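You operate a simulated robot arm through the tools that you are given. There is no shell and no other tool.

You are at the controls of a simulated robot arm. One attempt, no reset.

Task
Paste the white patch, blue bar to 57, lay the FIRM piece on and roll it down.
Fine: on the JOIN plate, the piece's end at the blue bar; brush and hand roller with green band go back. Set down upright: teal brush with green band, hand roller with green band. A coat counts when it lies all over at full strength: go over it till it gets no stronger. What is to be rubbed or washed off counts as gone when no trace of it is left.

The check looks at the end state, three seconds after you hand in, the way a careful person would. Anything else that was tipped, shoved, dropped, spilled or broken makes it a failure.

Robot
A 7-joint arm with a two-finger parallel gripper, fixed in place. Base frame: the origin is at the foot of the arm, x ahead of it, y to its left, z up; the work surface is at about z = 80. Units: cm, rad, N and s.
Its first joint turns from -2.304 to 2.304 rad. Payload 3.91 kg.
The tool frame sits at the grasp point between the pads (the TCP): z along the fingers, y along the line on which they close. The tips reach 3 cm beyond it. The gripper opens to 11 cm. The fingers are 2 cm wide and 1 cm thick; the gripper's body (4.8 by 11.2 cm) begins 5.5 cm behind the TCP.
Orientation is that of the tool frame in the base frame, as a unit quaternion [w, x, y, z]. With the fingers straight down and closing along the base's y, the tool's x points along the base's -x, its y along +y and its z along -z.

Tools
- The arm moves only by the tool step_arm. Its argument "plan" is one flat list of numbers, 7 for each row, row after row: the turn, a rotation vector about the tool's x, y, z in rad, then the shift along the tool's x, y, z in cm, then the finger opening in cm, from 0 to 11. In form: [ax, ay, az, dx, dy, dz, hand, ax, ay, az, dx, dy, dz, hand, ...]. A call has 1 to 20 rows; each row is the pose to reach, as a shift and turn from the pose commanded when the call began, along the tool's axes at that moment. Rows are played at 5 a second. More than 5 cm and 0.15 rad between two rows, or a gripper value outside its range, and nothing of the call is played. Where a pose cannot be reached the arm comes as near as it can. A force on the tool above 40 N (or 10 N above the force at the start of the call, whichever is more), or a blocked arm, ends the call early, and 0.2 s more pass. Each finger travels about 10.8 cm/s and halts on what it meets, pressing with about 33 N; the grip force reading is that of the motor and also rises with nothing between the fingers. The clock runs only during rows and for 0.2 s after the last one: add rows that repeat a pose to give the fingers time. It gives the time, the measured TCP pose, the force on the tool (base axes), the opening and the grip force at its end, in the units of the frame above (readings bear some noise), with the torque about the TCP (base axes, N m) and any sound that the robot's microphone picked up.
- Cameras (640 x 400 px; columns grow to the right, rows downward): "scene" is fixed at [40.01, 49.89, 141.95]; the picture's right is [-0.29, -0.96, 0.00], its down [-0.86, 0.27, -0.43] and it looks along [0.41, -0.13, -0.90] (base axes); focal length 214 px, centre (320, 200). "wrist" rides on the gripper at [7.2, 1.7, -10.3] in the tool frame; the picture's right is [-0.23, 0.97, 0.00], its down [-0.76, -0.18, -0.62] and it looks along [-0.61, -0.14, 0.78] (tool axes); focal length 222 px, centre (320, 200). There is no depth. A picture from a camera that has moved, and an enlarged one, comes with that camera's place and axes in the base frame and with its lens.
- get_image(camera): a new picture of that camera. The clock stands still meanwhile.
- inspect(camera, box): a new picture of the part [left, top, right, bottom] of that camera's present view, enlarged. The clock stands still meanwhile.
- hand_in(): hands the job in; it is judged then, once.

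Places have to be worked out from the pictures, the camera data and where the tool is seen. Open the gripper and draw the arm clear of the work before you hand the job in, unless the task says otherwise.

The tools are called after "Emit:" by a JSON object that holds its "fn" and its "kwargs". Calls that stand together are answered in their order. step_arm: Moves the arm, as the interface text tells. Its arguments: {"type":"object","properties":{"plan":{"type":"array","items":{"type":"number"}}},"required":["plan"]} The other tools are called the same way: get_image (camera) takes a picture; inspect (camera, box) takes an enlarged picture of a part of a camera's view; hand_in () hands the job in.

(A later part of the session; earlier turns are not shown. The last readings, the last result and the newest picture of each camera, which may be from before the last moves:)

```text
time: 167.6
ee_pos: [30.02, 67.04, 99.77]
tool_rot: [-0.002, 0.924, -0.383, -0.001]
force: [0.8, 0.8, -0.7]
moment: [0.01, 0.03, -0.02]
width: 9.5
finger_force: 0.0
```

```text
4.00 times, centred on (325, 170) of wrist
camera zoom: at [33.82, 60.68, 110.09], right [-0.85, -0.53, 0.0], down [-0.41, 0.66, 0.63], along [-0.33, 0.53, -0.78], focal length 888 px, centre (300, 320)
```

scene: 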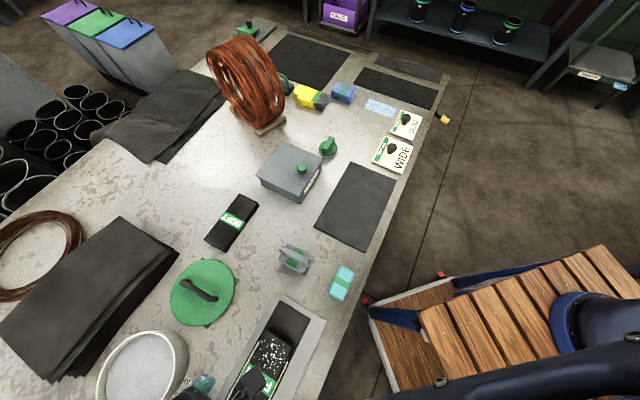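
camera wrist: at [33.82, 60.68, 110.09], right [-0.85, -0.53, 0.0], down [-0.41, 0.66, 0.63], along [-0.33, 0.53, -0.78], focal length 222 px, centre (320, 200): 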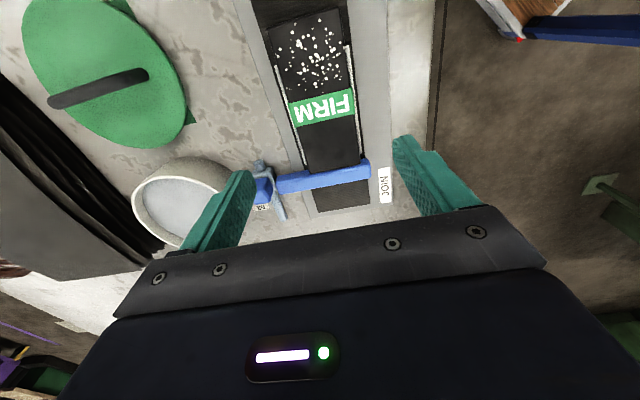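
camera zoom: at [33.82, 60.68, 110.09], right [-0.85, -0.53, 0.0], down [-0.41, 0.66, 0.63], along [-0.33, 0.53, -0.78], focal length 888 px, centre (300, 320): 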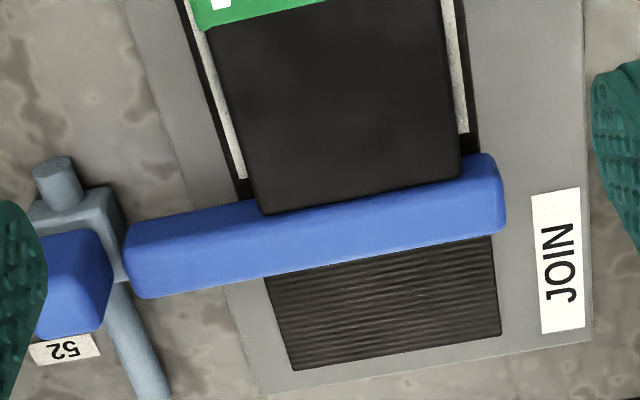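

The piece lies straight with its end at the bar. Now the hand roller: I turn the tool back 90° so the fingers close across its handle and move over to view it.

Emit:
{"fn": "step_arm", "kwargs": {"plan": [0, 0, 0.143, 2.3, 0.1, -1, 9, 0, 0, 0.286, 4.6, 0.1, -2, 9, 0, 0, 0.429, 6.9, 0.2, -2, 8, 0, 0, 0.572, 9.2, 0.2, -2, 8, 0, 0, 0.715, 11.5, 0.3, -2, 7, 0, 0, 0.857, 13.9, 0.4, -2, 7, 0, 0, 1.0, 16.2, 0.4, -2, 7, 0, 0, 1.143, 18.5, 0.5, -2, 7, 0, 0, 1.286, 20.8, 0.5, -2, 7, 0, 0, 1.429, 23.1, 0.6, -2, 7, 0, 0, 1.571, 25.4, 0.6, -2, 7]}}

Emit:
{"fn": "get_image", "kwargs": {"camera": "wrist"}}

Emit:
{"fn": "inspect", "kwargs": {"camera": "wrist", "box": [220, 40, 440, 210]}}

Emit:
{"fn": "inspect", "kwargs": {"camera": "scene", "box": [180, 280, 340, 400]}}

```text
time: 170.0
ee_pos: [47.12, 48.78, 101.58]
tool_rot: [-0.001, -0.381, 0.924, 0.002]
force: [-0.3, -1.1, 0.5]
moment: [-0.01, 0.01, 0.0]
width: 6.99
finger_force: 0.2
```

```text
taken
camera wrist: at [40.84, 44.84, 111.99], right [-0.53, 0.85, 0.0], down [0.67, 0.41, 0.62], along [0.53, 0.33, -0.78], focal length 222 px, centre (320, 200)
```

wrist: 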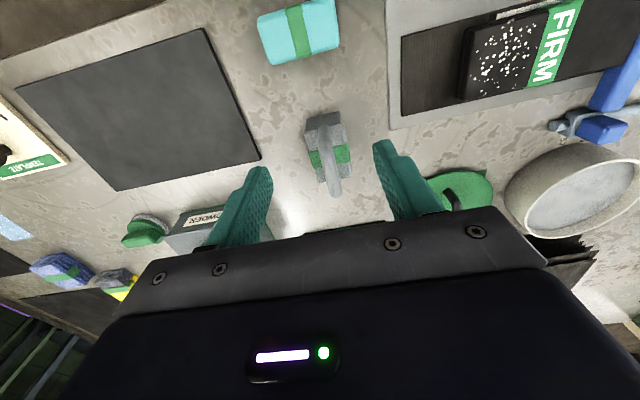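

```text
2.35 times, centred on (330, 125) of wrist
camera zoom: at [40.84, 44.84, 111.99], right [-0.53, 0.85, 0.0], down [0.67, 0.41, 0.62], along [0.53, 0.33, -0.78], focal length 523 px, centre (296, 376)
```

zoom: 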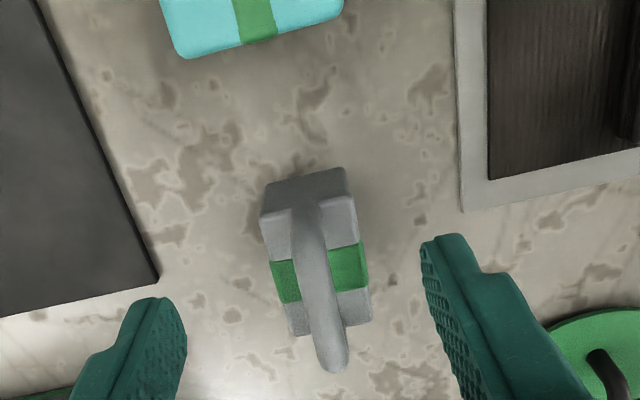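

```text
3.33 times, centred on (260, 340) of scene
camera zoom: at [40.01, 49.89, 141.95], right [-0.29, -0.96, 0.0], down [-0.86, 0.27, -0.43], along [0.41, -0.13, -0.9], focal length 715 px, centre (520, -267)
```

zoom: 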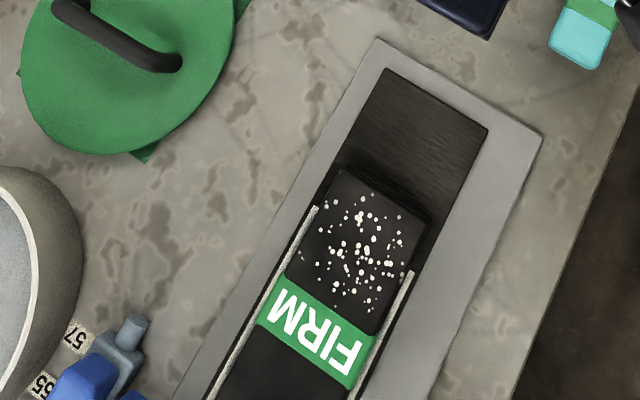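

The piece lies well. The roller: body p −1.6…3.5, q 71…79.5, an arch handle along q at about p=0.9 with its top near z≈88.6. I move closer to verify before gripping.

Emit:
{"fn": "step_arm", "kwargs": {"plan": [0, 0, 0, -2, 0, 2, 6, 0, 0, 0, -4.5, -0.1, 4, 5, 0, 0, 0, -7, -0.2, 6, 5, 0, 0, 0, -7, -0.2, 7, 5, 0, 0, 0, -7, -0.2, 7, 5]}}

Emit:
{"fn": "get_image", "kwargs": {"camera": "wrist"}}

Emit:
{"fn": "inspect", "kwargs": {"camera": "wrist", "box": [220, 40, 440, 220]}}

```text
time: 171.2
ee_pos: [52.29, 53.61, 94.46]
tool_rot: [0.0, -0.382, 0.924, 0.003]
force: [0.4, 0.3, 0.0]
moment: [0.0, 0.0, 0.02]
width: 5.01
finger_force: 0.0
```

```text
taken
camera wrist: at [45.9, 49.69, 105.01], right [-0.53, 0.85, 0.0], down [0.66, 0.41, 0.62], along [0.53, 0.33, -0.78], focal length 222 px, centre (320, 200)
```

wrist: 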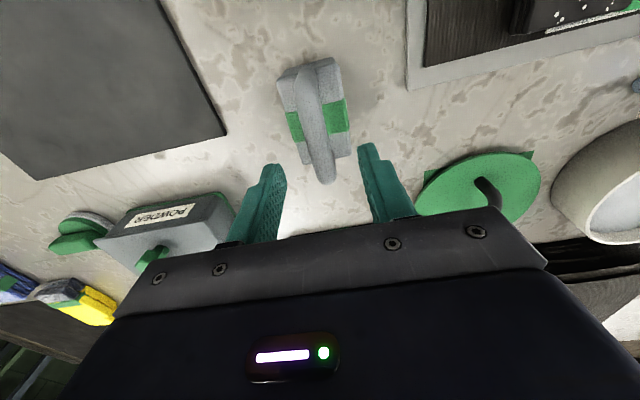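

```text
2.22 times, centred on (330, 130) of wrist
camera zoom: at [45.9, 49.69, 105.01], right [-0.53, 0.85, 0.0], down [0.66, 0.41, 0.62], along [0.53, 0.33, -0.78], focal length 494 px, centre (298, 356)
```

zoom: 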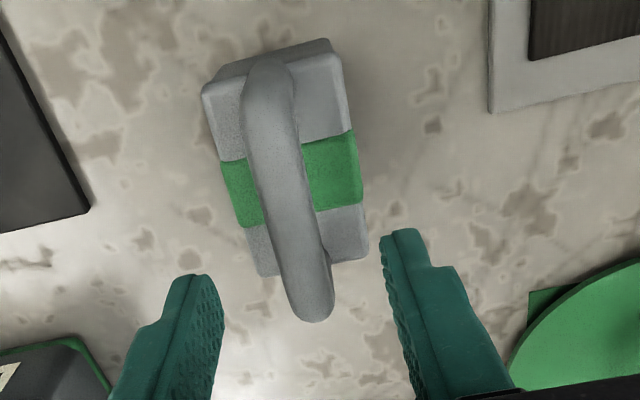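

Handle is centred between the fingers at p≈0.9, q≈74.6. I lower to the handle (tips just above the roller body) and close.

Emit:
{"fn": "step_arm", "kwargs": {"plan": [0, 0, 0, 0.2, 0, 2, 5, 0, 0, 0, 0.2, 0, 4, 5, 0, 0, 0, 0.2, 0, 5.6, 5, 0, 0, 0, 0.2, 0, 6.0, 5, 0, 0, 0, 0.2, 0, 6.0, 5]}}

Emit:
{"fn": "get_image", "kwargs": {"camera": "wrist"}}

```text
time: 172.4
ee_pos: [52.21, 53.52, 88.72]
tool_rot: [0.0, -0.383, 0.924, 0.002]
force: [-1.0, 1.0, 1.3]
moment: [-0.03, 0.01, 0.0]
width: 5.01
finger_force: 0.6
```

```text
taken
camera wrist: at [45.78, 49.62, 99.03], right [-0.53, 0.85, 0.0], down [0.66, 0.41, 0.62], along [0.53, 0.33, -0.78], focal length 222 px, centre (320, 200)
```

wrist: 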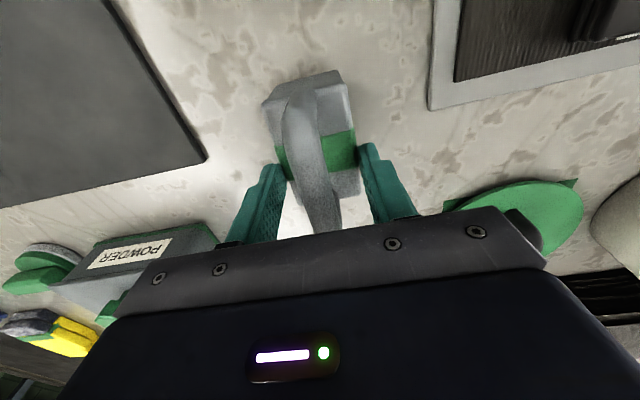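

The handle is between the fingers. I go 0.3 cm lower and close.

Emit:
{"fn": "step_arm", "kwargs": {"plan": [0, 0, 0, 0, 0, 0.3, 5, 0, 0, 0, 0, 0, 0.3, 3.5, 0, 0, 0, 0, 0, 0.3, 2, 0, 0, 0, 0, 0, 0.3, 1, 0, 0, 0, 0, 0, 0.3, 0.5, 0, 0, 0, 0, 0, 0.3, 0.5]}}

Emit:
{"fn": "get_image", "kwargs": {"camera": "wrist"}}

```text
time: 173.8
ee_pos: [52.24, 53.57, 88.42]
tool_rot: [0.001, -0.382, 0.924, 0.003]
force: [-1.4, 3.4, 11.0]
moment: [0.03, 0.06, 0.0]
width: 4.97
finger_force: 33.5
```

```text
taken
camera wrist: at [45.8, 49.58, 98.82], right [-0.53, 0.85, 0.0], down [0.66, 0.41, 0.62], along [0.53, 0.33, -0.78], focal length 222 px, centre (320, 200)
```

wrist: 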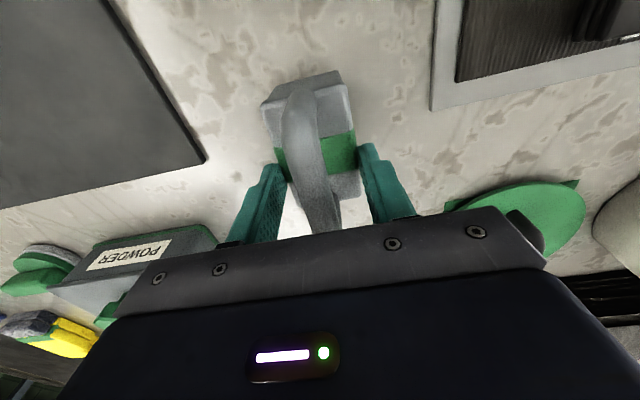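

The fingers met the body's band (5.0 cm wide) rather than the handle: the body top is higher than I judged. I open a bit, rise 1.2 cm so the tips clear the body, and then close on the handle.

Emit:
{"fn": "step_arm", "kwargs": {"plan": [0, 0, 0, 0, 0, -0.3, 5.3, 0, 0, 0, 0, 0, -0.6, 5.5, 0, 0, 0, 0, 0, -1.2, 5.5, 0, 0, 0, 0, 0, -1.2, 5.5]}}

Emit:
{"fn": "inspect", "kwargs": {"camera": "wrist", "box": [220, 60, 420, 240]}}

Emit:
{"fn": "inspect", "kwargs": {"camera": "scene", "box": [240, 210, 360, 310]}}

```text
time: 174.8
ee_pos: [52.34, 53.6, 89.59]
tool_rot: [-0.001, -0.383, 0.924, 0.002]
force: [-0.7, -1.0, 0.0]
moment: [0.01, 0.01, 0.01]
width: 5.52
finger_force: 0.1
```

```text
2.22 times, centred on (320, 150) of wrist
camera zoom: at [45.84, 49.59, 99.95], right [-0.53, 0.85, 0.0], down [0.66, 0.41, 0.62], along [0.53, 0.33, -0.78], focal length 494 px, centre (320, 311)
```

zoom: 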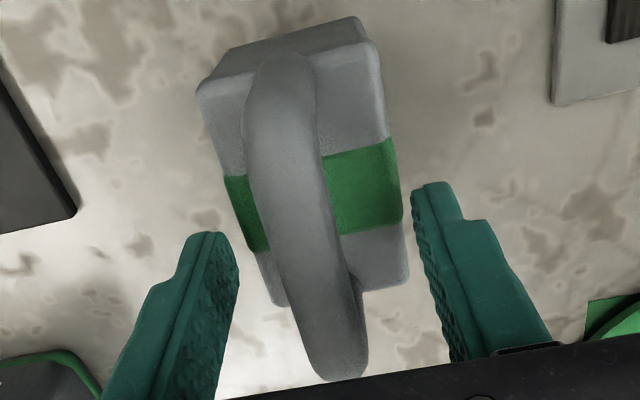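

```text
4.00 times, centred on (300, 260) of scene
camera zoom: at [40.01, 49.89, 141.95], right [-0.29, -0.96, 0.0], down [-0.86, 0.27, -0.43], along [0.41, -0.13, -0.9], focal length 858 px, centre (400, -40)
```

zoom: 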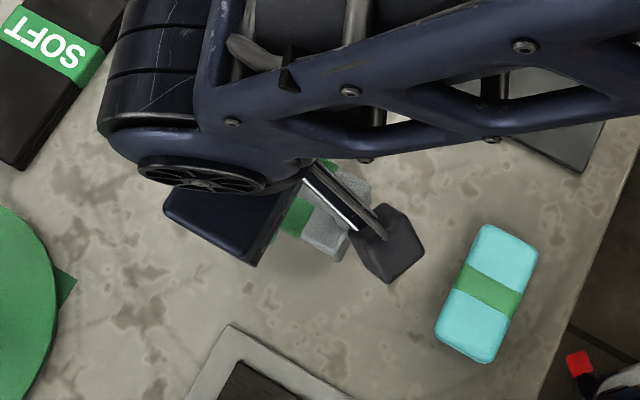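

Now the tips clear the body and the handle is between them. I close on the handle.

Emit:
{"fn": "step_arm", "kwargs": {"plan": [0, 0, 0, 0, 0, 0.3, 5, 0, 0, 0, 0, 0, 0.4, 3.5, 0, 0, 0, 0, 0, 0.4, 2, 0, 0, 0, 0, 0, 0.4, 1, 0, 0, 0, 0, 0, 0.4, 0.5, 0, 0, 0, 0, 0, 0.4, 0.5]}}

Emit:
{"fn": "inspect", "kwargs": {"camera": "wrist", "box": [220, 60, 420, 240]}}

```text
time: 176.2
ee_pos: [52.2, 53.45, 89.22]
tool_rot: [0.001, -0.383, 0.924, 0.001]
force: [0.3, -1.6, 10.1]
moment: [-0.05, 0.05, 0.06]
width: 1.55
finger_force: 32.8
```

```text
2.22 times, centred on (320, 150) of wrist
camera zoom: at [45.85, 49.51, 99.56], right [-0.53, 0.85, 0.0], down [0.66, 0.41, 0.62], along [0.53, 0.33, -0.78], focal length 494 px, centre (320, 311)
```

zoom: 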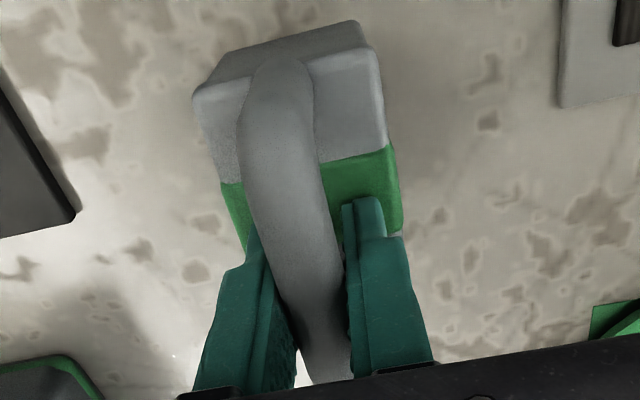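

Handle gripped (1.55 cm). I lift the roller and carry it over the piece's free end.

Emit:
{"fn": "step_arm", "kwargs": {"plan": [0, 0, 0, 0, 0, -2, 0.5, 0, 0, 0, 0, 0, -5, 0.5, 0, 0, 0, 0, 0, -9, 0.5, 0, 0, 0, 0, 0, -13, 0.5, 0, 0, 0, 1.2, 3.8, -15, 0.5, 0, 0, 0, 2.5, 7.6, -15, 0.5, 0, 0, 0, 3.8, 11.4, -15, 0.5, 0, 0, 0, 5.1, 15.2, -15, 0.5, 0, 0, 0, 6.3, 19.1, -15, 0.5, 0, 0, 0, 6.3, 19.1, -15, 0.5]}}

Emit:
{"fn": "get_image", "kwargs": {"camera": "wrist"}}

Emit:
{"fn": "get_image", "kwargs": {"camera": "scene"}}

```text
time: 178.4
ee_pos: [34.15, 62.31, 104.16]
tool_rot: [0.0, -0.383, 0.924, 0.002]
force: [1.1, 0.7, -3.2]
moment: [-0.01, 0.02, -0.02]
width: 1.56
finger_force: 32.8
```

```text
taken
camera wrist: at [27.87, 58.43, 114.63], right [-0.53, 0.85, 0.0], down [0.66, 0.41, 0.62], along [0.53, 0.33, -0.78], focal length 222 px, centre (320, 200)
```

wrist: 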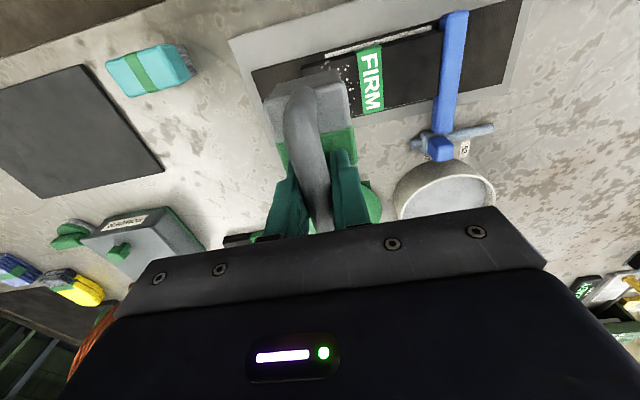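

```text
taken
```

scene: 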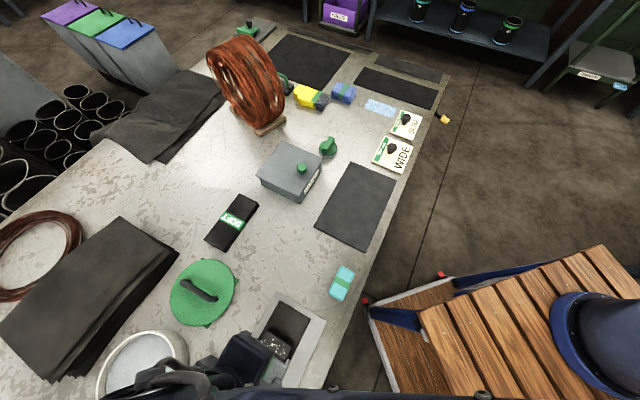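

I lower the roller onto the piece at p≈21 and feel for contact.

Emit:
{"fn": "step_arm", "kwargs": {"plan": [0, 0, 0, 0, 1.2, 3.5, 0.5, 0, 0, 0, -0.2, 1.2, 7, 0.5, 0, 0, 0, -0.2, 1.2, 10, 0.5, 0, 0, 0, -0.2, 1.2, 11, 0.5, 0, 0, 0, -0.2, 1.2, 11, 0.5]}}

Emit:
{"fn": "step_arm", "kwargs": {"plan": [0, 0, 0, 0, 0, 0.2, 0.5, 0, 0, 0, 0, 0, 0.4, 0.5, 0, 0, 0, 0, 0, 0.5, 0.5, 0, 0, 0, 0, 0, 0.5, 0.5]}}

Emit:
{"fn": "get_image", "kwargs": {"camera": "wrist"}}

```text
time: 179.6
ee_pos: [33.59, 63.36, 93.23]
tool_rot: [0.0, -0.383, 0.924, 0.001]
force: [0.9, 0.4, -2.2]
moment: [0.02, -0.03, 0.0]
width: 1.54
finger_force: 33.0
```

```text
time: 180.6
ee_pos: [33.51, 63.39, 92.82]
tool_rot: [0.001, -0.383, 0.924, 0.002]
force: [0.3, 0.3, -2.8]
moment: [0.0, -0.03, -0.02]
width: 1.52
finger_force: 32.7
```

```text
taken
camera wrist: at [27.16, 59.53, 103.14], right [-0.53, 0.85, 0.0], down [0.66, 0.41, 0.62], along [0.53, 0.33, -0.78], focal length 222 px, centre (320, 200)
```

wrist: 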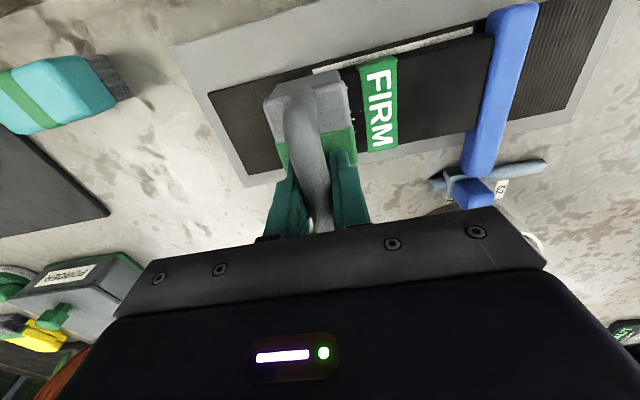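

Emit:
{"fn": "step_arm", "kwargs": {"plan": [0, 0, 0, 0, 0, 0.2, 0.5, 0, 0, 0, 0, 0, 0.4, 0.5, 0, 0, 0, 0, 0, 0.5, 0.5, 0, 0, 0, 0, 0, 0.5, 0.5]}}

```text
time: 181.6
ee_pos: [33.43, 63.43, 92.42]
tool_rot: [0.001, -0.383, 0.924, 0.004]
force: [-4.5, -3.9, 28.7]
moment: [-0.47, 0.48, -0.01]
width: 1.53
finger_force: 33.3
```

Contact with about 29 N at z=92.4. I ease slightly and roll toward the bar and back.

Emit:
{"fn": "step_arm", "kwargs": {"plan": [0, 0, 0, 0, 1, -0.1, 0.5, 0, 0, 0, 0, 2, -0.1, 0.5, 0, 0, 0, 0, 3, -0.1, 0.5, 0, 0, 0, 0, 4, -0.1, 0.5, 0, 0, 0, 0, 5, -0.1, 0.5, 0, 0, 0, 0, 6, -0.1, 0.5, 0, 0, 0, 0, 7, -0.1, 0.5, 0, 0, 0, 0, 8, -0.1, 0.5, 0, 0, 0, 0, 9, -0.1, 0.5, 0, 0, 0, 0, 10, -0.1, 0.5, 0, 0, 0, 0, 11, -0.1, 0.5]}}

Emit:
{"fn": "get_image", "kwargs": {"camera": "wrist"}}

Emit:
{"fn": "inspect", "kwargs": {"camera": "scene", "box": [180, 280, 340, 400]}}

```text
time: 182.0
ee_pos: [33.47, 63.56, 92.46]
tool_rot: [0.0, -0.382, 0.924, 0.0]
force: [-1.3, -10.6, 15.8]
moment: [-0.48, -0.02, -0.04]
width: 1.49
finger_force: 33.2
stopped in row 1: the force on the tool passed its limit at 45 N (the readings are from after the stop); the commanded pose is now the measured one
```

```text
taken
camera wrist: at [27.04, 59.71, 102.81], right [-0.53, 0.85, 0.0], down [0.66, 0.41, 0.62], along [0.53, 0.33, -0.78], focal length 222 px, centre (320, 200)
```

wrist: 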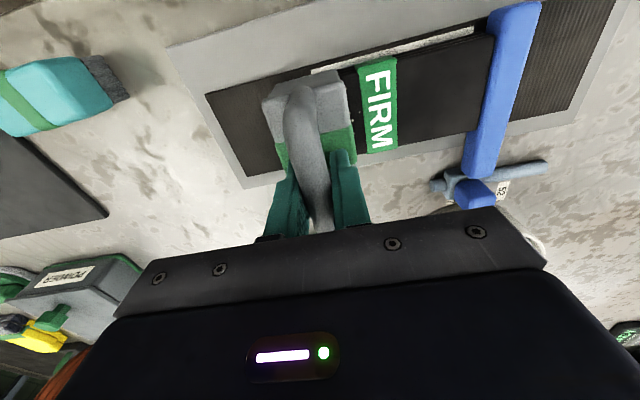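

```text
3.33 times, centred on (260, 340) of scene
camera zoom: at [40.01, 49.89, 141.95], right [-0.29, -0.96, 0.0], down [-0.86, 0.27, -0.43], along [0.41, -0.13, -0.9], focal length 715 px, centre (520, -267)
```

zoom: 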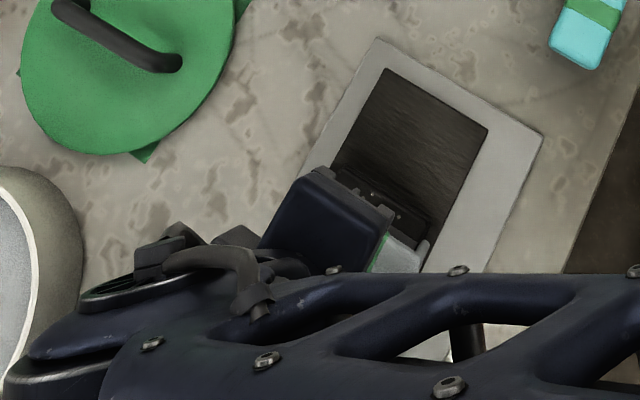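

Too much force at the start of the motion. I lighten to about 10 N and roll in smaller steps over the bubbled half.

Emit:
{"fn": "step_arm", "kwargs": {"plan": [0, 0, 0, 0, 0, -0.07, 0.5, 0, 0, 0, 0, 0.5, -0.07, 0.5, 0, 0, 0, 0, 1.0, -0.07, 0.5, 0, 0, 0, 0, 1.5, -0.07, 0.5, 0, 0, 0, 0, 2.0, -0.07, 0.5, 0, 0, 0, 0, 1.4, -0.07, 0.5, 0, 0, 0, 0, 0.7, -0.07, 0.5, 0, 0, 0, 0, 0, -0.07, 0.5, 0, 0, 0, 0, -0.7, -0.07, 0.5, 0, 0, 0, 0, -1.4, -0.07, 0.5, 0, 0, 0, 0, -2.1, -0.07, 0.5]}}

Emit:
{"fn": "get_image", "kwargs": {"camera": "wrist"}}

```text
time: 184.4
ee_pos: [34.88, 62.04, 92.33]
tool_rot: [0.001, -0.382, 0.924, 0.0]
force: [-4.4, 2.3, 7.6]
moment: [0.41, 0.2, 0.15]
width: 1.52
finger_force: 32.7
```

```text
taken
camera wrist: at [28.51, 58.19, 102.76], right [-0.53, 0.85, 0.0], down [0.66, 0.41, 0.62], along [0.53, 0.33, -0.78], focal length 222 px, centre (320, 200)
```

wrist: 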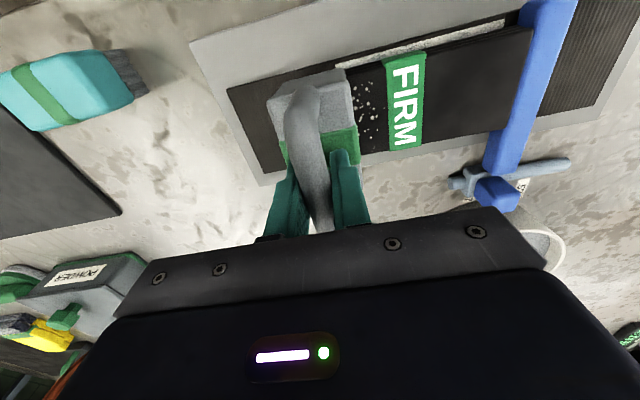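

Emit:
{"fn": "inspect", "kwargs": {"camera": "wrist", "box": [260, 10, 580, 210]}}

```text
2.00 times, centred on (420, 110) of wrist
camera zoom: at [28.51, 58.19, 102.76], right [-0.53, 0.85, 0.0], down [0.66, 0.41, 0.62], along [0.53, 0.33, -0.78], focal length 444 px, centre (120, 380)
```

zoom: 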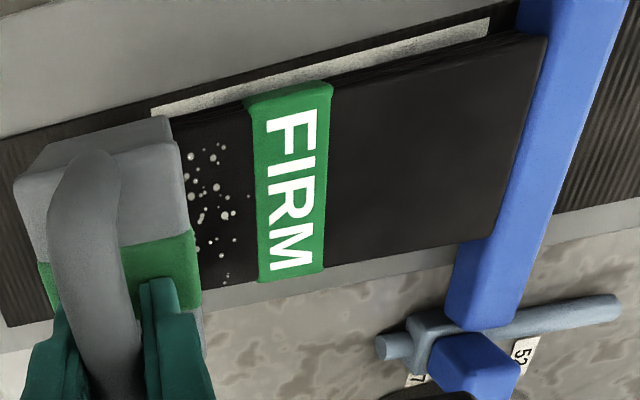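

The bubbles are getting fewer. I roll further over this half, up to the band and back.

Emit:
{"fn": "step_arm", "kwargs": {"plan": [0, 0, 0, 0, 0.7, 0.02, 0.5, 0, 0, 0, 0, 1.4, 0.02, 0.5, 0, 0, 0, 0, 2.1, 0.02, 0.5, 0, 0, 0, 0, 2.8, 0.02, 0.5, 0, 0, 0, 0, 3.5, 0.02, 0.5, 0, 0, 0, 0, 4.2, 0.02, 0.5, 0, 0, 0, 0, 4.9, 0.02, 0.5, 0, 0, 0, 0, 5.5, 0.02, 0.5, 0, 0, 0, 0, 4.9, 0.02, 0.5, 0, 0, 0, 0, 4.2, 0.02, 0.5, 0, 0, 0, 0, 3.5, 0.02, 0.5, 0, 0, 0, 0, 2.8, 0.02, 0.5, 0, 0, 0, 0, 2.1, 0.02, 0.5, 0, 0, 0, 0, 1.4, 0.02, 0.5, 0, 0, 0, 0, 0.7, 0.02, 0.5, 0, 0, 0, 0, 0, 0.02, 0.5, 0, 0, 0, 0, -0.4, 0.02, 0.5]}}

Emit:
{"fn": "inspect", "kwargs": {"camera": "wrist", "box": [260, 10, 580, 210]}}

```text
time: 185.1
ee_pos: [33.85, 63.32, 92.61]
tool_rot: [0.002, -0.381, 0.925, 0.0]
force: [-1.3, -9.8, 13.1]
moment: [-0.6, -0.03, -0.13]
width: 1.52
finger_force: 32.9
stopped in row 3: the force on the tool passed its limit at 44 N (the readings are from after the stop); the commanded pose is now the measured one
```

```text
2.00 times, centred on (420, 110) of wrist
camera zoom: at [27.47, 59.38, 102.96], right [-0.52, 0.85, 0.0], down [0.66, 0.41, 0.63], along [0.53, 0.33, -0.78], focal length 444 px, centre (120, 380)
```

zoom: 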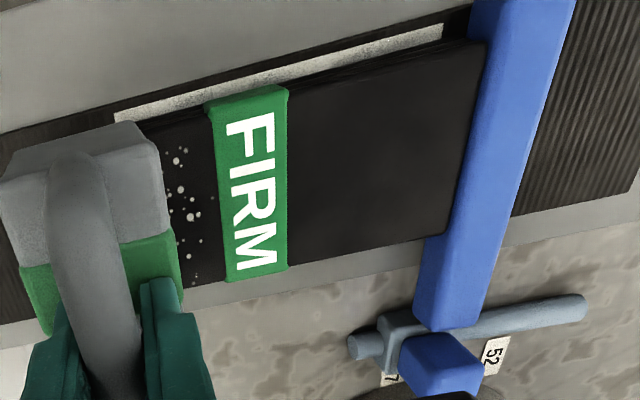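

The force spiked when rolling toward the bar. I lighten more and roll again in gentle steps.

Emit:
{"fn": "step_arm", "kwargs": {"plan": [0, 0, 0, 0, 0, -0.1, 0.5, 0, 0, 0, 0, 0.5, -0.12, 0.5, 0, 0, 0, 0, 1.0, -0.12, 0.5, 0, 0, 0, 0, 1.5, -0.12, 0.5, 0, 0, 0, 0, 2.0, -0.12, 0.5, 0, 0, 0, 0, 2.5, -0.12, 0.5, 0, 0, 0, 0, 3.0, -0.12, 0.5, 0, 0, 0, 0, 3.5, -0.12, 0.5]}}

Emit:
{"fn": "inspect", "kwargs": {"camera": "wrist", "box": [260, 10, 580, 210]}}

```text
time: 186.9
ee_pos: [31.42, 65.76, 92.7]
tool_rot: [0.003, -0.381, 0.924, 0.0]
force: [2.4, -3.7, 3.6]
moment: [-0.21, -0.34, -0.11]
width: 1.53
finger_force: 33.0
```

```text
2.00 times, centred on (420, 110) of wrist
camera zoom: at [25.0, 61.94, 102.99], right [-0.52, 0.85, 0.0], down [0.66, 0.41, 0.63], along [0.53, 0.33, -0.78], focal length 444 px, centre (120, 380)
```

zoom: 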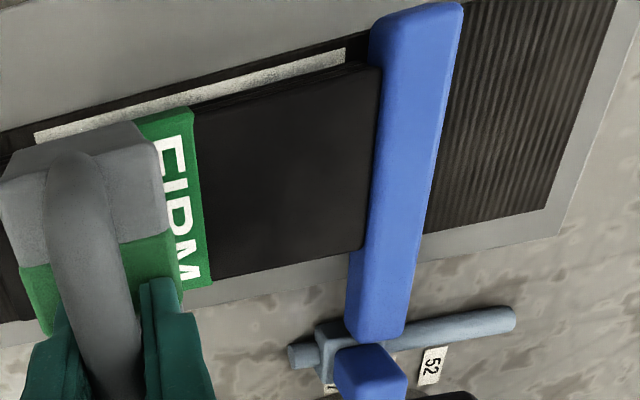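

Emit:
{"fn": "step_arm", "kwargs": {"plan": [0, 0, 0, 0, 0.4, 0.05, 0.5, 0, 0, 0, 0, -0.2, 0.05, 0.5, 0, 0, 0, 0, -0.8, 0.05, 0.5, 0, 0, 0, 0, -1.4, 0.05, 0.5, 0, 0, 0, 0, -2.0, 0.05, 0.5, 0, 0, 0, 0, -2.6, 0.05, 0.5, 0, 0, 0, 0, -3.2, 0.05, 0.5, 0, 0, 0, 0, -3.8, 0.05, 0.5, 0, 0, 0, 0, -4.4, 0.05, 0.5, 0, 0, 0, 0, -5.0, 0.05, 0.5, 0, 0, 0, 0, -5.5, 0.05, 0.5]}}

Emit:
{"fn": "inspect", "kwargs": {"camera": "wrist", "box": [260, 10, 580, 210]}}

```text
time: 189.3
ee_pos: [35.23, 61.76, 92.54]
tool_rot: [0.002, -0.381, 0.925, 0.0]
force: [-0.6, -0.9, -1.2]
moment: [-0.02, 0.04, 0.0]
width: 1.54
finger_force: 32.5
```

```text
2.00 times, centred on (420, 110) of wrist
camera zoom: at [28.91, 58.03, 102.89], right [-0.52, 0.85, 0.0], down [0.66, 0.41, 0.63], along [0.53, 0.33, -0.78], focal length 444 px, centre (120, 380)
```

zoom: 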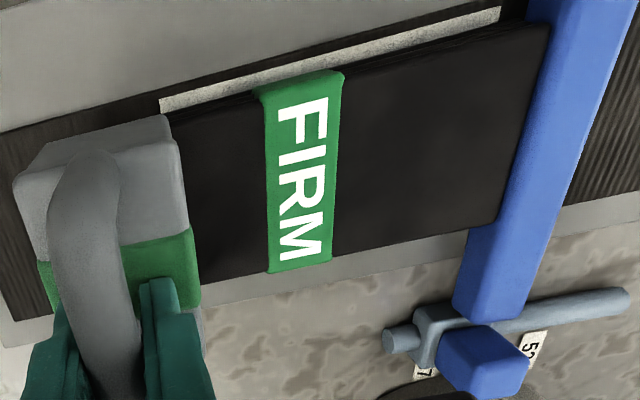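

The bubbles on the visible part are gone. I lift to view the whole piece.

Emit:
{"fn": "step_arm", "kwargs": {"plan": [0, 0, 0, 0, 0, -3, 0.5, 0, 0, 0, 0, -3, -6, 0.5, 0, 0, 0, 0, -6, -8, 0.5, 0, 0, 0, 0, -6, -8, 0.5]}}

Emit:
{"fn": "get_image", "kwargs": {"camera": "wrist"}}

Emit:
{"fn": "inspect", "kwargs": {"camera": "scene", "box": [180, 280, 340, 400]}}

```text
time: 190.3
ee_pos: [39.7, 57.48, 100.66]
tool_rot: [0.002, -0.381, 0.925, 0.0]
force: [0.5, 0.2, -2.9]
moment: [0.03, -0.02, -0.03]
width: 1.55
finger_force: 33.1
```

```text
taken
camera wrist: at [33.28, 53.59, 110.96], right [-0.53, 0.85, 0.0], down [0.66, 0.41, 0.63], along [0.53, 0.33, -0.78], focal length 222 px, centre (320, 200)
```

wrist: 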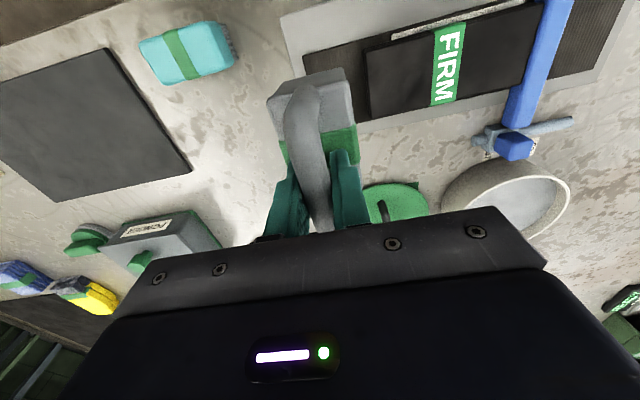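

```text
3.33 times, centred on (260, 340) of scene
camera zoom: at [40.01, 49.89, 141.95], right [-0.29, -0.96, 0.0], down [-0.86, 0.27, -0.43], along [0.41, -0.13, -0.9], focal length 715 px, centre (520, -267)
```

zoom: 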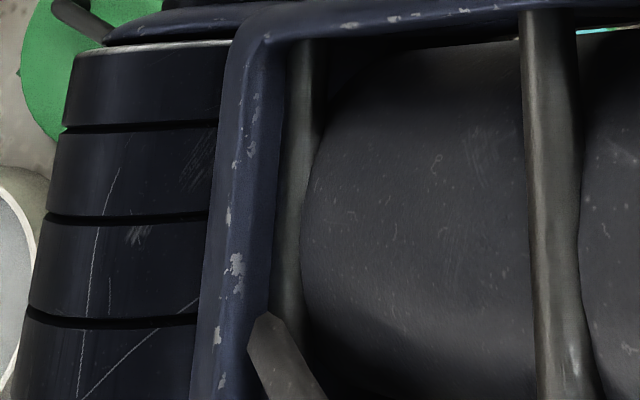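

Emit:
{"fn": "inspect", "kwargs": {"camera": "wrist", "box": [340, 0, 580, 150]}}

```text
2.67 times, centred on (460, 75) of wrist
camera zoom: at [33.28, 53.59, 110.96], right [-0.53, 0.85, 0.0], down [0.66, 0.41, 0.63], along [0.53, 0.33, -0.78], focal length 592 px, centre (-53, 533)
```

zoom: 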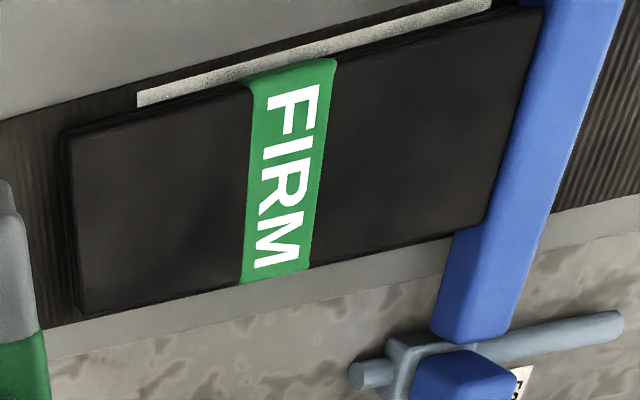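

All bubbles are gone. For completeness I also roll the half next to the bar, gently.

Emit:
{"fn": "step_arm", "kwargs": {"plan": [0, 0, 0, 0, 4.5, 0, 0.5, 0, 0, 0, 0, 9, 0, 0.5, 0, 0, 0, 0, 13.5, 0, 0.5, 0, 0, 0, 0.1, 18.2, 0, 0.5, 0, 0, 0, 0.2, 18.7, 3, 0.5, 0, 0, 0, 0.2, 18.7, 6, 0.5, 0, 0, 0, 0.2, 18.7, 7.4, 0.5, 0, 0, 0, 0.2, 18.7, 7.4, 0.5]}}

Emit:
{"fn": "step_arm", "kwargs": {"plan": [0, 0, 0, 0, 0, 0.2, 0.5, 0, 0, 0, 0, 0, 0.35, 0.5, 0, 0, 0, 0, 0, 0.45, 0.5, 0, 0, 0, 0, 0, 0.45, 0.5]}}

Emit:
{"fn": "get_image", "kwargs": {"camera": "wrist"}}

```text
time: 192.1
ee_pos: [26.46, 70.82, 93.2]
tool_rot: [0.002, -0.381, 0.925, 0.0]
force: [-0.2, 0.6, -3.7]
moment: [0.01, -0.01, 0.02]
width: 1.5
finger_force: 33.2
```

```text
time: 193.1
ee_pos: [26.28, 70.65, 92.79]
tool_rot: [0.002, -0.381, 0.924, 0.0]
force: [-0.1, -0.7, -2.9]
moment: [-0.01, 0.0, 0.01]
width: 1.54
finger_force: 33.2
```

```text
taken
camera wrist: at [19.87, 66.95, 103.13], right [-0.52, 0.85, 0.0], down [0.66, 0.41, 0.63], along [0.53, 0.33, -0.78], focal length 222 px, centre (320, 200)
```

wrist: 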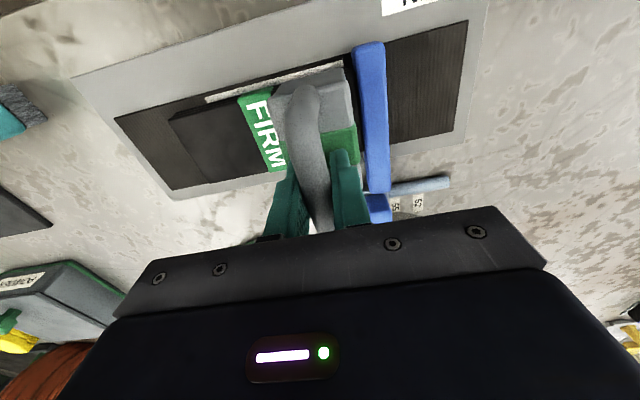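

Emit:
{"fn": "step_arm", "kwargs": {"plan": [0, 0, 0, 0, 0, 0.1, 0.5, 0, 0, 0, 0, 0, 0.2, 0.5, 0, 0, 0, 0, 0, 0.2, 0.5]}}

```text
time: 193.9
ee_pos: [26.32, 70.74, 92.58]
tool_rot: [0.002, -0.381, 0.924, -0.001]
force: [-0.5, 0.7, -2.9]
moment: [0.0, 0.04, -0.03]
width: 1.51
finger_force: 32.8
```

Emit:
{"fn": "step_arm", "kwargs": {"plan": [0, 0, 0, 0, 0, 0.1, 0.5, 0, 0, 0, 0, 0, 0.2, 0.5, 0, 0, 0, 0, 0, 0.2, 0.5]}}

```text
time: 194.7
ee_pos: [26.14, 70.7, 92.55]
tool_rot: [0.003, -0.381, 0.925, 0.001]
force: [1.0, 4.4, 22.9]
moment: [-0.14, 0.09, 0.03]
width: 1.54
finger_force: 33.1
```

Contact. I lighten and roll back and forth between the band and the bar.

Emit:
{"fn": "step_arm", "kwargs": {"plan": [0, 0, 0, 0, 0, -0.12, 0.5, 0, 0, 0, 0, 0.5, -0.12, 0.5, 0, 0, 0, 0, 1.0, -0.12, 0.5, 0, 0, 0, 0, 1.5, -0.12, 0.5, 0, 0, 0, 0, 2.0, -0.12, 0.5, 0, 0, 0, 0, 1.5, -0.12, 0.5, 0, 0, 0, 0, 1.0, -0.12, 0.5, 0, 0, 0, 0, 0.5, -0.12, 0.5, 0, 0, 0, 0, 0, -0.12, 0.5, 0, 0, 0, 0, -0.5, -0.12, 0.5, 0, 0, 0, 0, -1.0, -0.12, 0.5, 0, 0, 0, 0, -1.5, -0.12, 0.5, 0, 0, 0, 0, -2.0, -0.12, 0.5, 0, 0, 0, 0, -2.5, -0.12, 0.5]}}

Emit:
{"fn": "get_image", "kwargs": {"camera": "wrist"}}

```text
time: 195.7
ee_pos: [25.37, 71.69, 92.61]
tool_rot: [0.002, -0.38, 0.925, -0.001]
force: [-0.6, -7.9, 11.2]
moment: [-0.55, -0.04, 0.04]
width: 1.56
finger_force: 32.8
stopped in row 4: the force on the tool passed its limit at 42 N (the readings are from after the stop); the commanded pose is now the measured one
```

```text
taken
camera wrist: at [19.0, 67.81, 102.93], right [-0.52, 0.85, 0.0], down [0.66, 0.41, 0.63], along [0.54, 0.33, -0.78], focal length 222 px, centre (320, 200)
```

wrist: 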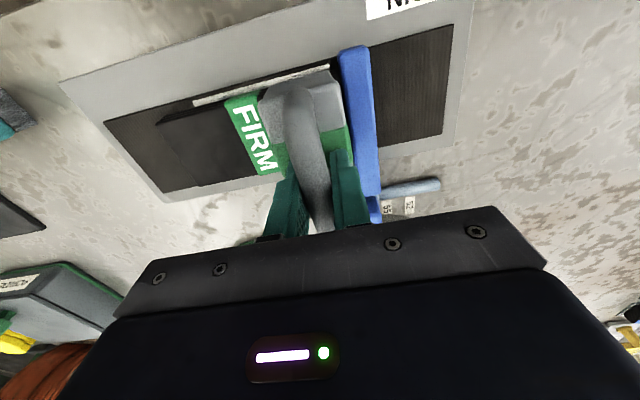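

The roller body reached the bar, so I go no further; I roll back away from it.

Emit:
{"fn": "step_arm", "kwargs": {"plan": [0, 0, 0, 0, -0.3, -0.07, 0.5, 0, 0, 0, 0, -0.8, -0.05, 0.5, 0, 0, 0, 0, -1.3, -0.04, 0.5, 0, 0, 0, 0, -1.8, -0.03, 0.5, 0, 0, 0, 0, -2.3, -0.03, 0.5, 0, 0, 0, 0, -2.8, -0.03, 0.5, 0, 0, 0, 0, -3.2, -0.03, 0.5]}}

Emit:
{"fn": "step_arm", "kwargs": {"plan": [0, 0, 0, 0, 0, -3, 0.5, 0, 0, 0, 0, -4, -6, 0.5, 0, 0, 0, 0, -8, -8, 0.5, 0, 0, 0, 0, -12.5, -9, 0.5, 0, 0, 0, 0, -17, -10, 0.5, 0, 0, 0, 0, -17, -10, 0.5]}}

Emit:
{"fn": "get_image", "kwargs": {"camera": "wrist"}}

Emit:
{"fn": "inspect", "kwargs": {"camera": "wrist", "box": [340, 0, 600, 160]}}

```text
time: 197.3
ee_pos: [27.65, 69.41, 92.6]
tool_rot: [0.004, -0.38, 0.925, -0.001]
force: [-1.2, 0.4, 1.4]
moment: [0.08, 0.05, -0.02]
width: 1.54
finger_force: 33.2
```

```text
time: 198.7
ee_pos: [39.54, 57.53, 102.73]
tool_rot: [0.002, -0.38, 0.925, -0.001]
force: [-0.8, -0.1, -3.0]
moment: [-0.01, -0.04, -0.02]
width: 1.57
finger_force: 32.5
```

```text
taken
camera wrist: at [33.19, 53.64, 113.02], right [-0.52, 0.85, 0.0], down [0.66, 0.41, 0.63], along [0.54, 0.33, -0.78], focal length 222 px, centre (320, 200)
```

wrist: 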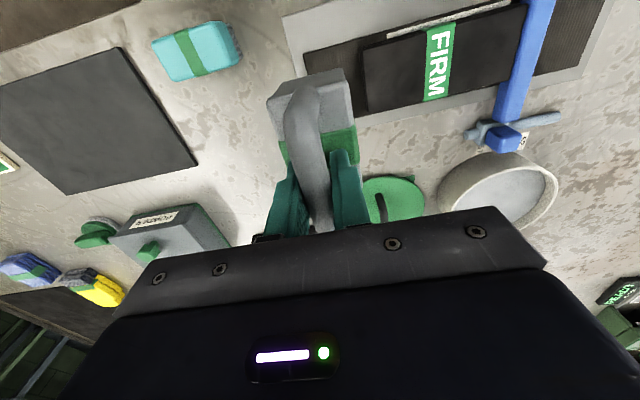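

```text
2.46 times, centred on (470, 80) of wrist
camera zoom: at [33.19, 53.64, 113.02], right [-0.52, 0.85, 0.0], down [0.66, 0.41, 0.63], along [0.54, 0.33, -0.78], focal length 547 px, centre (-49, 495)
```

zoom: 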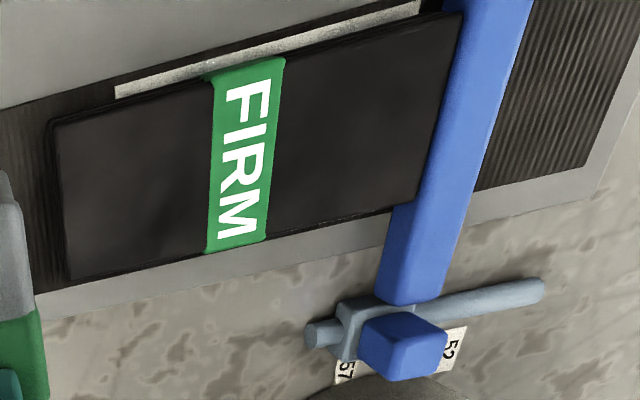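

Piece and bar look right, no bubbles. To be thorough I also roll lightly over the band in the middle.

Emit:
{"fn": "step_arm", "kwargs": {"plan": [0, 0, 0, 0, 4.7, 0, 0.5, 0, 0, 0, 0.1, 9.4, 0, 0.5, 0, 0, 0, 0.2, 14.0, 1, 0.5, 0, 0, 0, 0.2, 14.0, 5, 0.5, 0, 0, 0, 0.2, 14.0, 8.5, 0.5, 0, 0, 0, 0.2, 14.0, 9.4, 0.5, 0, 0, 0, 0.2, 14.0, 9.4, 0.5]}}

Emit:
{"fn": "step_arm", "kwargs": {"plan": [0, 0, 0, 0, 0, 0.1, 0.5, 0, 0, 0, 0, 0, 0.25, 0.5, 0, 0, 0, 0, 0, 0.35, 0.5, 0, 0, 0, 0, 0, 0.35, 0.5]}}

```text
time: 200.3
ee_pos: [29.63, 67.01, 93.15]
tool_rot: [0.002, -0.381, 0.925, -0.001]
force: [0.3, -0.8, -3.0]
moment: [-0.03, -0.06, -0.02]
width: 1.56
finger_force: 33.1
```

```text
time: 201.3
ee_pos: [29.7, 67.15, 92.87]
tool_rot: [0.003, -0.381, 0.925, -0.001]
force: [0.5, 0.3, -2.2]
moment: [0.03, 0.0, -0.01]
width: 1.55
finger_force: 32.9
```

Emit:
{"fn": "step_arm", "kwargs": {"plan": [0, 0, 0, 0, 0, 0.1, 0.5, 0, 0, 0, 0, 0, 0.2, 0.5, 0, 0, 0, 0, 0, 0.2, 0.5]}}

```text
time: 202.1
ee_pos: [29.67, 67.05, 92.6]
tool_rot: [0.003, -0.38, 0.925, -0.001]
force: [-0.5, -0.8, -3.0]
moment: [0.0, -0.05, -0.01]
width: 1.52
finger_force: 33.3
```

Emit:
{"fn": "step_arm", "kwargs": {"plan": [0, 0, 0, 0, 0, 0.08, 0.5, 0, 0, 0, 0, 0, 0.16, 0.5, 0, 0, 0, 0, 0, 0.16, 0.5]}}

```text
time: 202.9
ee_pos: [29.64, 67.08, 92.49]
tool_rot: [0.003, -0.381, 0.925, 0.0]
force: [-1.6, -0.1, 6.8]
moment: [-0.18, 0.1, -0.02]
width: 1.55
finger_force: 33.6
```

Light contact on the band (10 N). I roll across it both ways.

Emit:
{"fn": "step_arm", "kwargs": {"plan": [0, 0, 0, 0, -0.6, 0, 0.5, 0, 0, 0, 0, -1.2, 0, 0.5, 0, 0, 0, 0, -1.8, 0, 0.5, 0, 0, 0, 0, -2.4, 0, 0.5, 0, 0, 0, 0, -3.0, 0, 0.5, 0, 0, 0, 0, -2.4, -0.05, 0.5, 0, 0, 0, 0, -1.8, -0.06, 0.5, 0, 0, 0, 0, -1.2, -0.07, 0.5, 0, 0, 0, 0, -0.6, -0.07, 0.5, 0, 0, 0, 0, 0, -0.07, 0.5, 0, 0, 0, 0, 0.6, -0.07, 0.5, 0, 0, 0, 0, 1.2, -0.07, 0.5, 0, 0, 0, 0, 1.8, -0.07, 0.5, 0, 0, 0, 0, 2.4, -0.07, 0.5, 0, 0, 0, 0, 3.0, -0.07, 0.5, 0, 0, 0, 0, 3.6, -0.07, 0.5]}}

```text
time: 204.1
ee_pos: [31.29, 65.53, 92.68]
tool_rot: [0.003, -0.381, 0.924, 0.001]
force: [-3.8, -1.2, 6.6]
moment: [0.07, 0.19, 0.05]
width: 1.54
finger_force: 32.9
stopped in row 5: the force on the tool passed its limit at 42 N (the readings are from after the stop); the commanded pose is now the measured one
```

Emit:
{"fn": "step_arm", "kwargs": {"plan": [0, 0, 0, 0, 0.3, -0.06, 0.5, 0, 0, 0, 0, 0.8, -0.06, 0.5, 0, 0, 0, 0, 1.3, -0.04, 0.5, 0, 0, 0, 0, 1.8, -0.02, 0.5, 0, 0, 0, 0, 2.3, 0, 0.5, 0, 0, 0, 0, 2.8, 0.03, 0.5, 0, 0, 0, 0, 3.3, 0.05, 0.5, 0, 0, 0, 0, 3.8, 0.06, 0.5, 0, 0, 0, 0, 4.3, 0.06, 0.5, 0, 0, 0, 0, 4.8, 0.06, 0.5, 0, 0, 0, 0, 5.3, 0.06, 0.5]}}

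```text
time: 206.5
ee_pos: [27.69, 69.3, 92.75]
tool_rot: [0.004, -0.382, 0.924, 0.002]
force: [5.5, 1.6, 22.8]
moment: [-0.21, -0.71, 0.0]
width: 1.56
finger_force: 32.8
```

Rolled over the whole reachable length. I lift the roller and carry it back to its home spot.

Emit:
{"fn": "step_arm", "kwargs": {"plan": [0, 0, 0, 0, 0, -3, 0.5, 0, 0, 0, 0, 0, -7, 0.5, 0, 0, 0, -0.8, -3.5, -10, 0.5, 0, 0, 0, -1.6, -7.5, -11, 0.5, 0, 0, 0, -2.5, -11.8, -11, 0.5, 0, 0, 0, -3.4, -16, -11, 0.5, 0, 0, 0, -4.4, -20.5, -11, 0.5, 0, 0, 0, -5.3, -24.8, -11, 0.5, 0, 0, 0, -6.05, -28.5, -10, 0.5, 0, 0, 0, -6.05, -28.5, -6, 0.5, 0, 0, 0, -6.05, -28.5, -2, 0.5, 0, 0, 0, -6.05, -28.5, 1.5, 0.5, 0, 0, 0, -6.05, -28.5, 1.5, 0.5]}}

Emit:
{"fn": "get_image", "kwargs": {"camera": "wrist"}}

Emit:
{"fn": "inspect", "kwargs": {"camera": "scene", "box": [170, 210, 370, 400]}}

```text
time: 209.3
ee_pos: [51.89, 53.2, 91.08]
tool_rot: [0.003, -0.381, 0.925, 0.001]
force: [0.3, -0.4, -3.1]
moment: [0.03, 0.03, 0.0]
width: 1.53
finger_force: 33.4
```

```text
taken
camera wrist: at [45.51, 49.32, 101.37], right [-0.53, 0.85, 0.0], down [0.66, 0.41, 0.63], along [0.53, 0.33, -0.78], focal length 222 px, centre (320, 200)
```

wrist: 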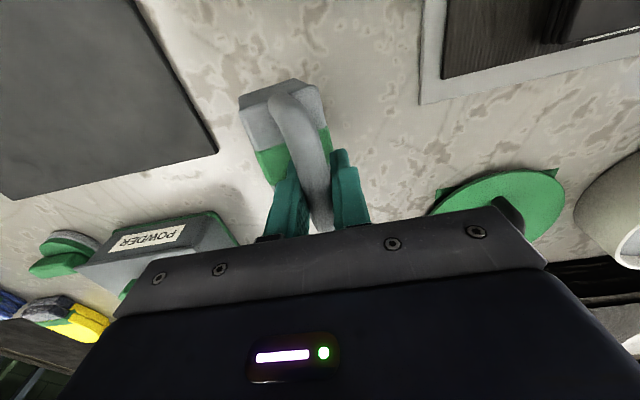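

```text
2.11 times, centred on (270, 305) of scene
camera zoom: at [40.01, 49.89, 141.95], right [-0.29, -0.96, 0.0], down [-0.86, 0.27, -0.43], along [0.41, -0.13, -0.9], focal length 452 px, centre (425, -21)
```

zoom: 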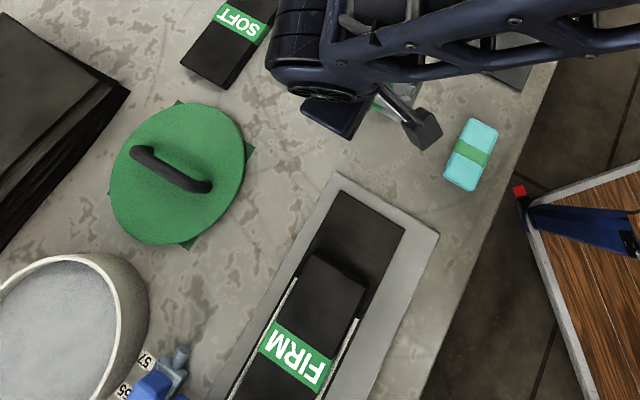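

Emit:
{"fn": "inspect", "kwargs": {"camera": "wrist", "box": [200, 60, 420, 240]}}

Emit:
{"fn": "inspect", "kwargs": {"camera": "scene", "box": [250, 210, 350, 290]}}

```text
2.22 times, centred on (310, 150) of wrist
camera zoom: at [45.51, 49.32, 101.37], right [-0.53, 0.85, 0.0], down [0.66, 0.41, 0.63], along [0.53, 0.33, -0.78], focal length 494 px, centre (342, 311)
```

zoom: 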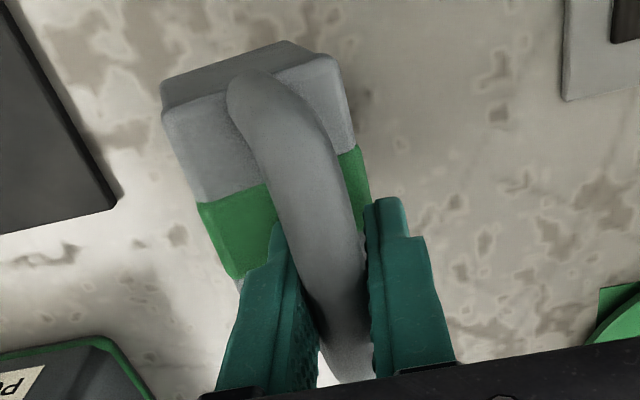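

```text
5.00 times, centred on (300, 250) of scene
camera zoom: at [40.01, 49.89, 141.95], right [-0.29, -0.96, 0.0], down [-0.86, 0.27, -0.43], along [0.41, -0.13, -0.9], focal length 1072 px, centre (420, -50)
```

zoom: 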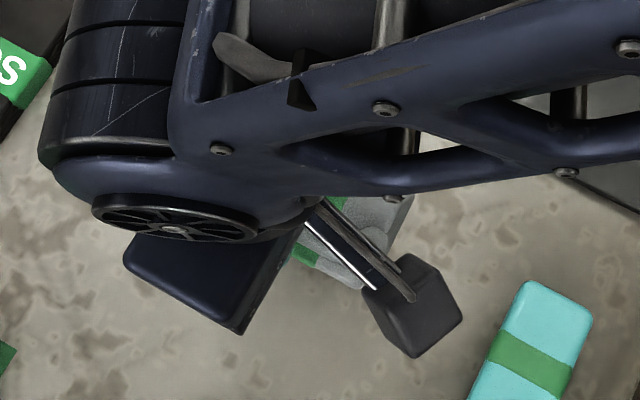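

The roller has turned a little in the grip (about 11° yaw, 8° roll). I counter-rotate the tool so that it hangs straight, and look again.

Emit:
{"fn": "step_arm", "kwargs": {"plan": [-0.05, 0, 0.1, 0, 0, 0, 0.5, -0.1, 0, 0.19, 0, 0, 0, 0.5, -0.1, 0, 0.19, 0, 0, 0, 0.5]}}

Emit:
{"fn": "get_image", "kwargs": {"camera": "wrist"}}

Emit:
{"fn": "inspect", "kwargs": {"camera": "scene", "box": [250, 210, 350, 290]}}

```text
time: 210.1
ee_pos: [52.09, 53.23, 91.04]
tool_rot: [-0.017, -0.291, 0.955, 0.048]
force: [-0.6, -0.3, -2.9]
moment: [0.03, 0.01, -0.02]
width: 1.52
finger_force: 33.4
```

```text
taken
camera wrist: at [45.65, 49.84, 101.6], right [-0.35, 0.93, 0.1], down [0.77, 0.23, 0.6], along [0.54, 0.29, -0.79], focal length 222 px, centre (320, 200)
```

wrist: 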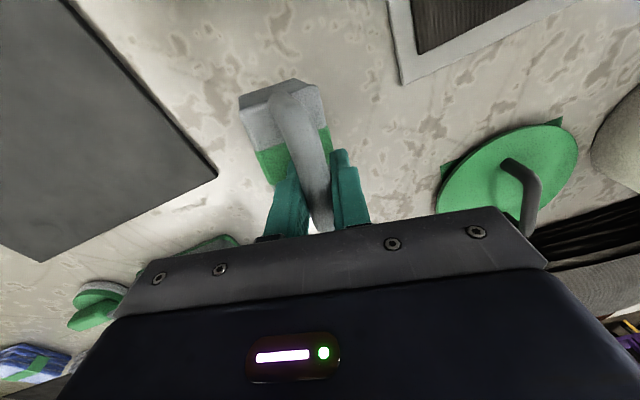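

```text
5.00 times, centred on (300, 250) of scene
camera zoom: at [40.01, 49.89, 141.95], right [-0.29, -0.96, 0.0], down [-0.86, 0.27, -0.43], along [0.41, -0.13, -0.9], focal length 1072 px, centre (420, -50)
```

zoom: 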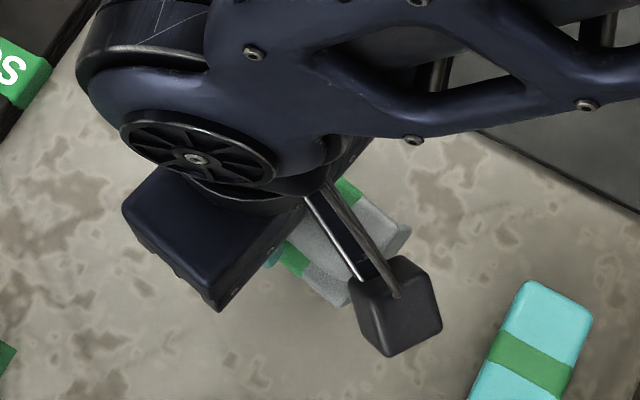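

Emit:
{"fn": "inspect", "kwargs": {"camera": "wrist", "box": [200, 60, 420, 240]}}

```text
2.22 times, centred on (310, 150) of wrist
camera zoom: at [45.65, 49.84, 101.6], right [-0.35, 0.93, 0.1], down [0.77, 0.23, 0.6], along [0.54, 0.29, -0.79], focal length 494 px, centre (342, 311)
```

zoom: 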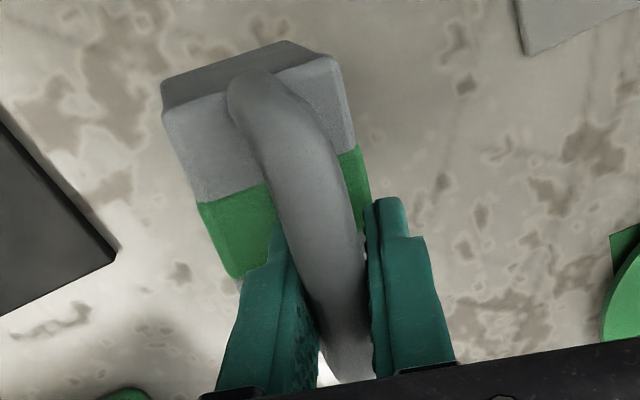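

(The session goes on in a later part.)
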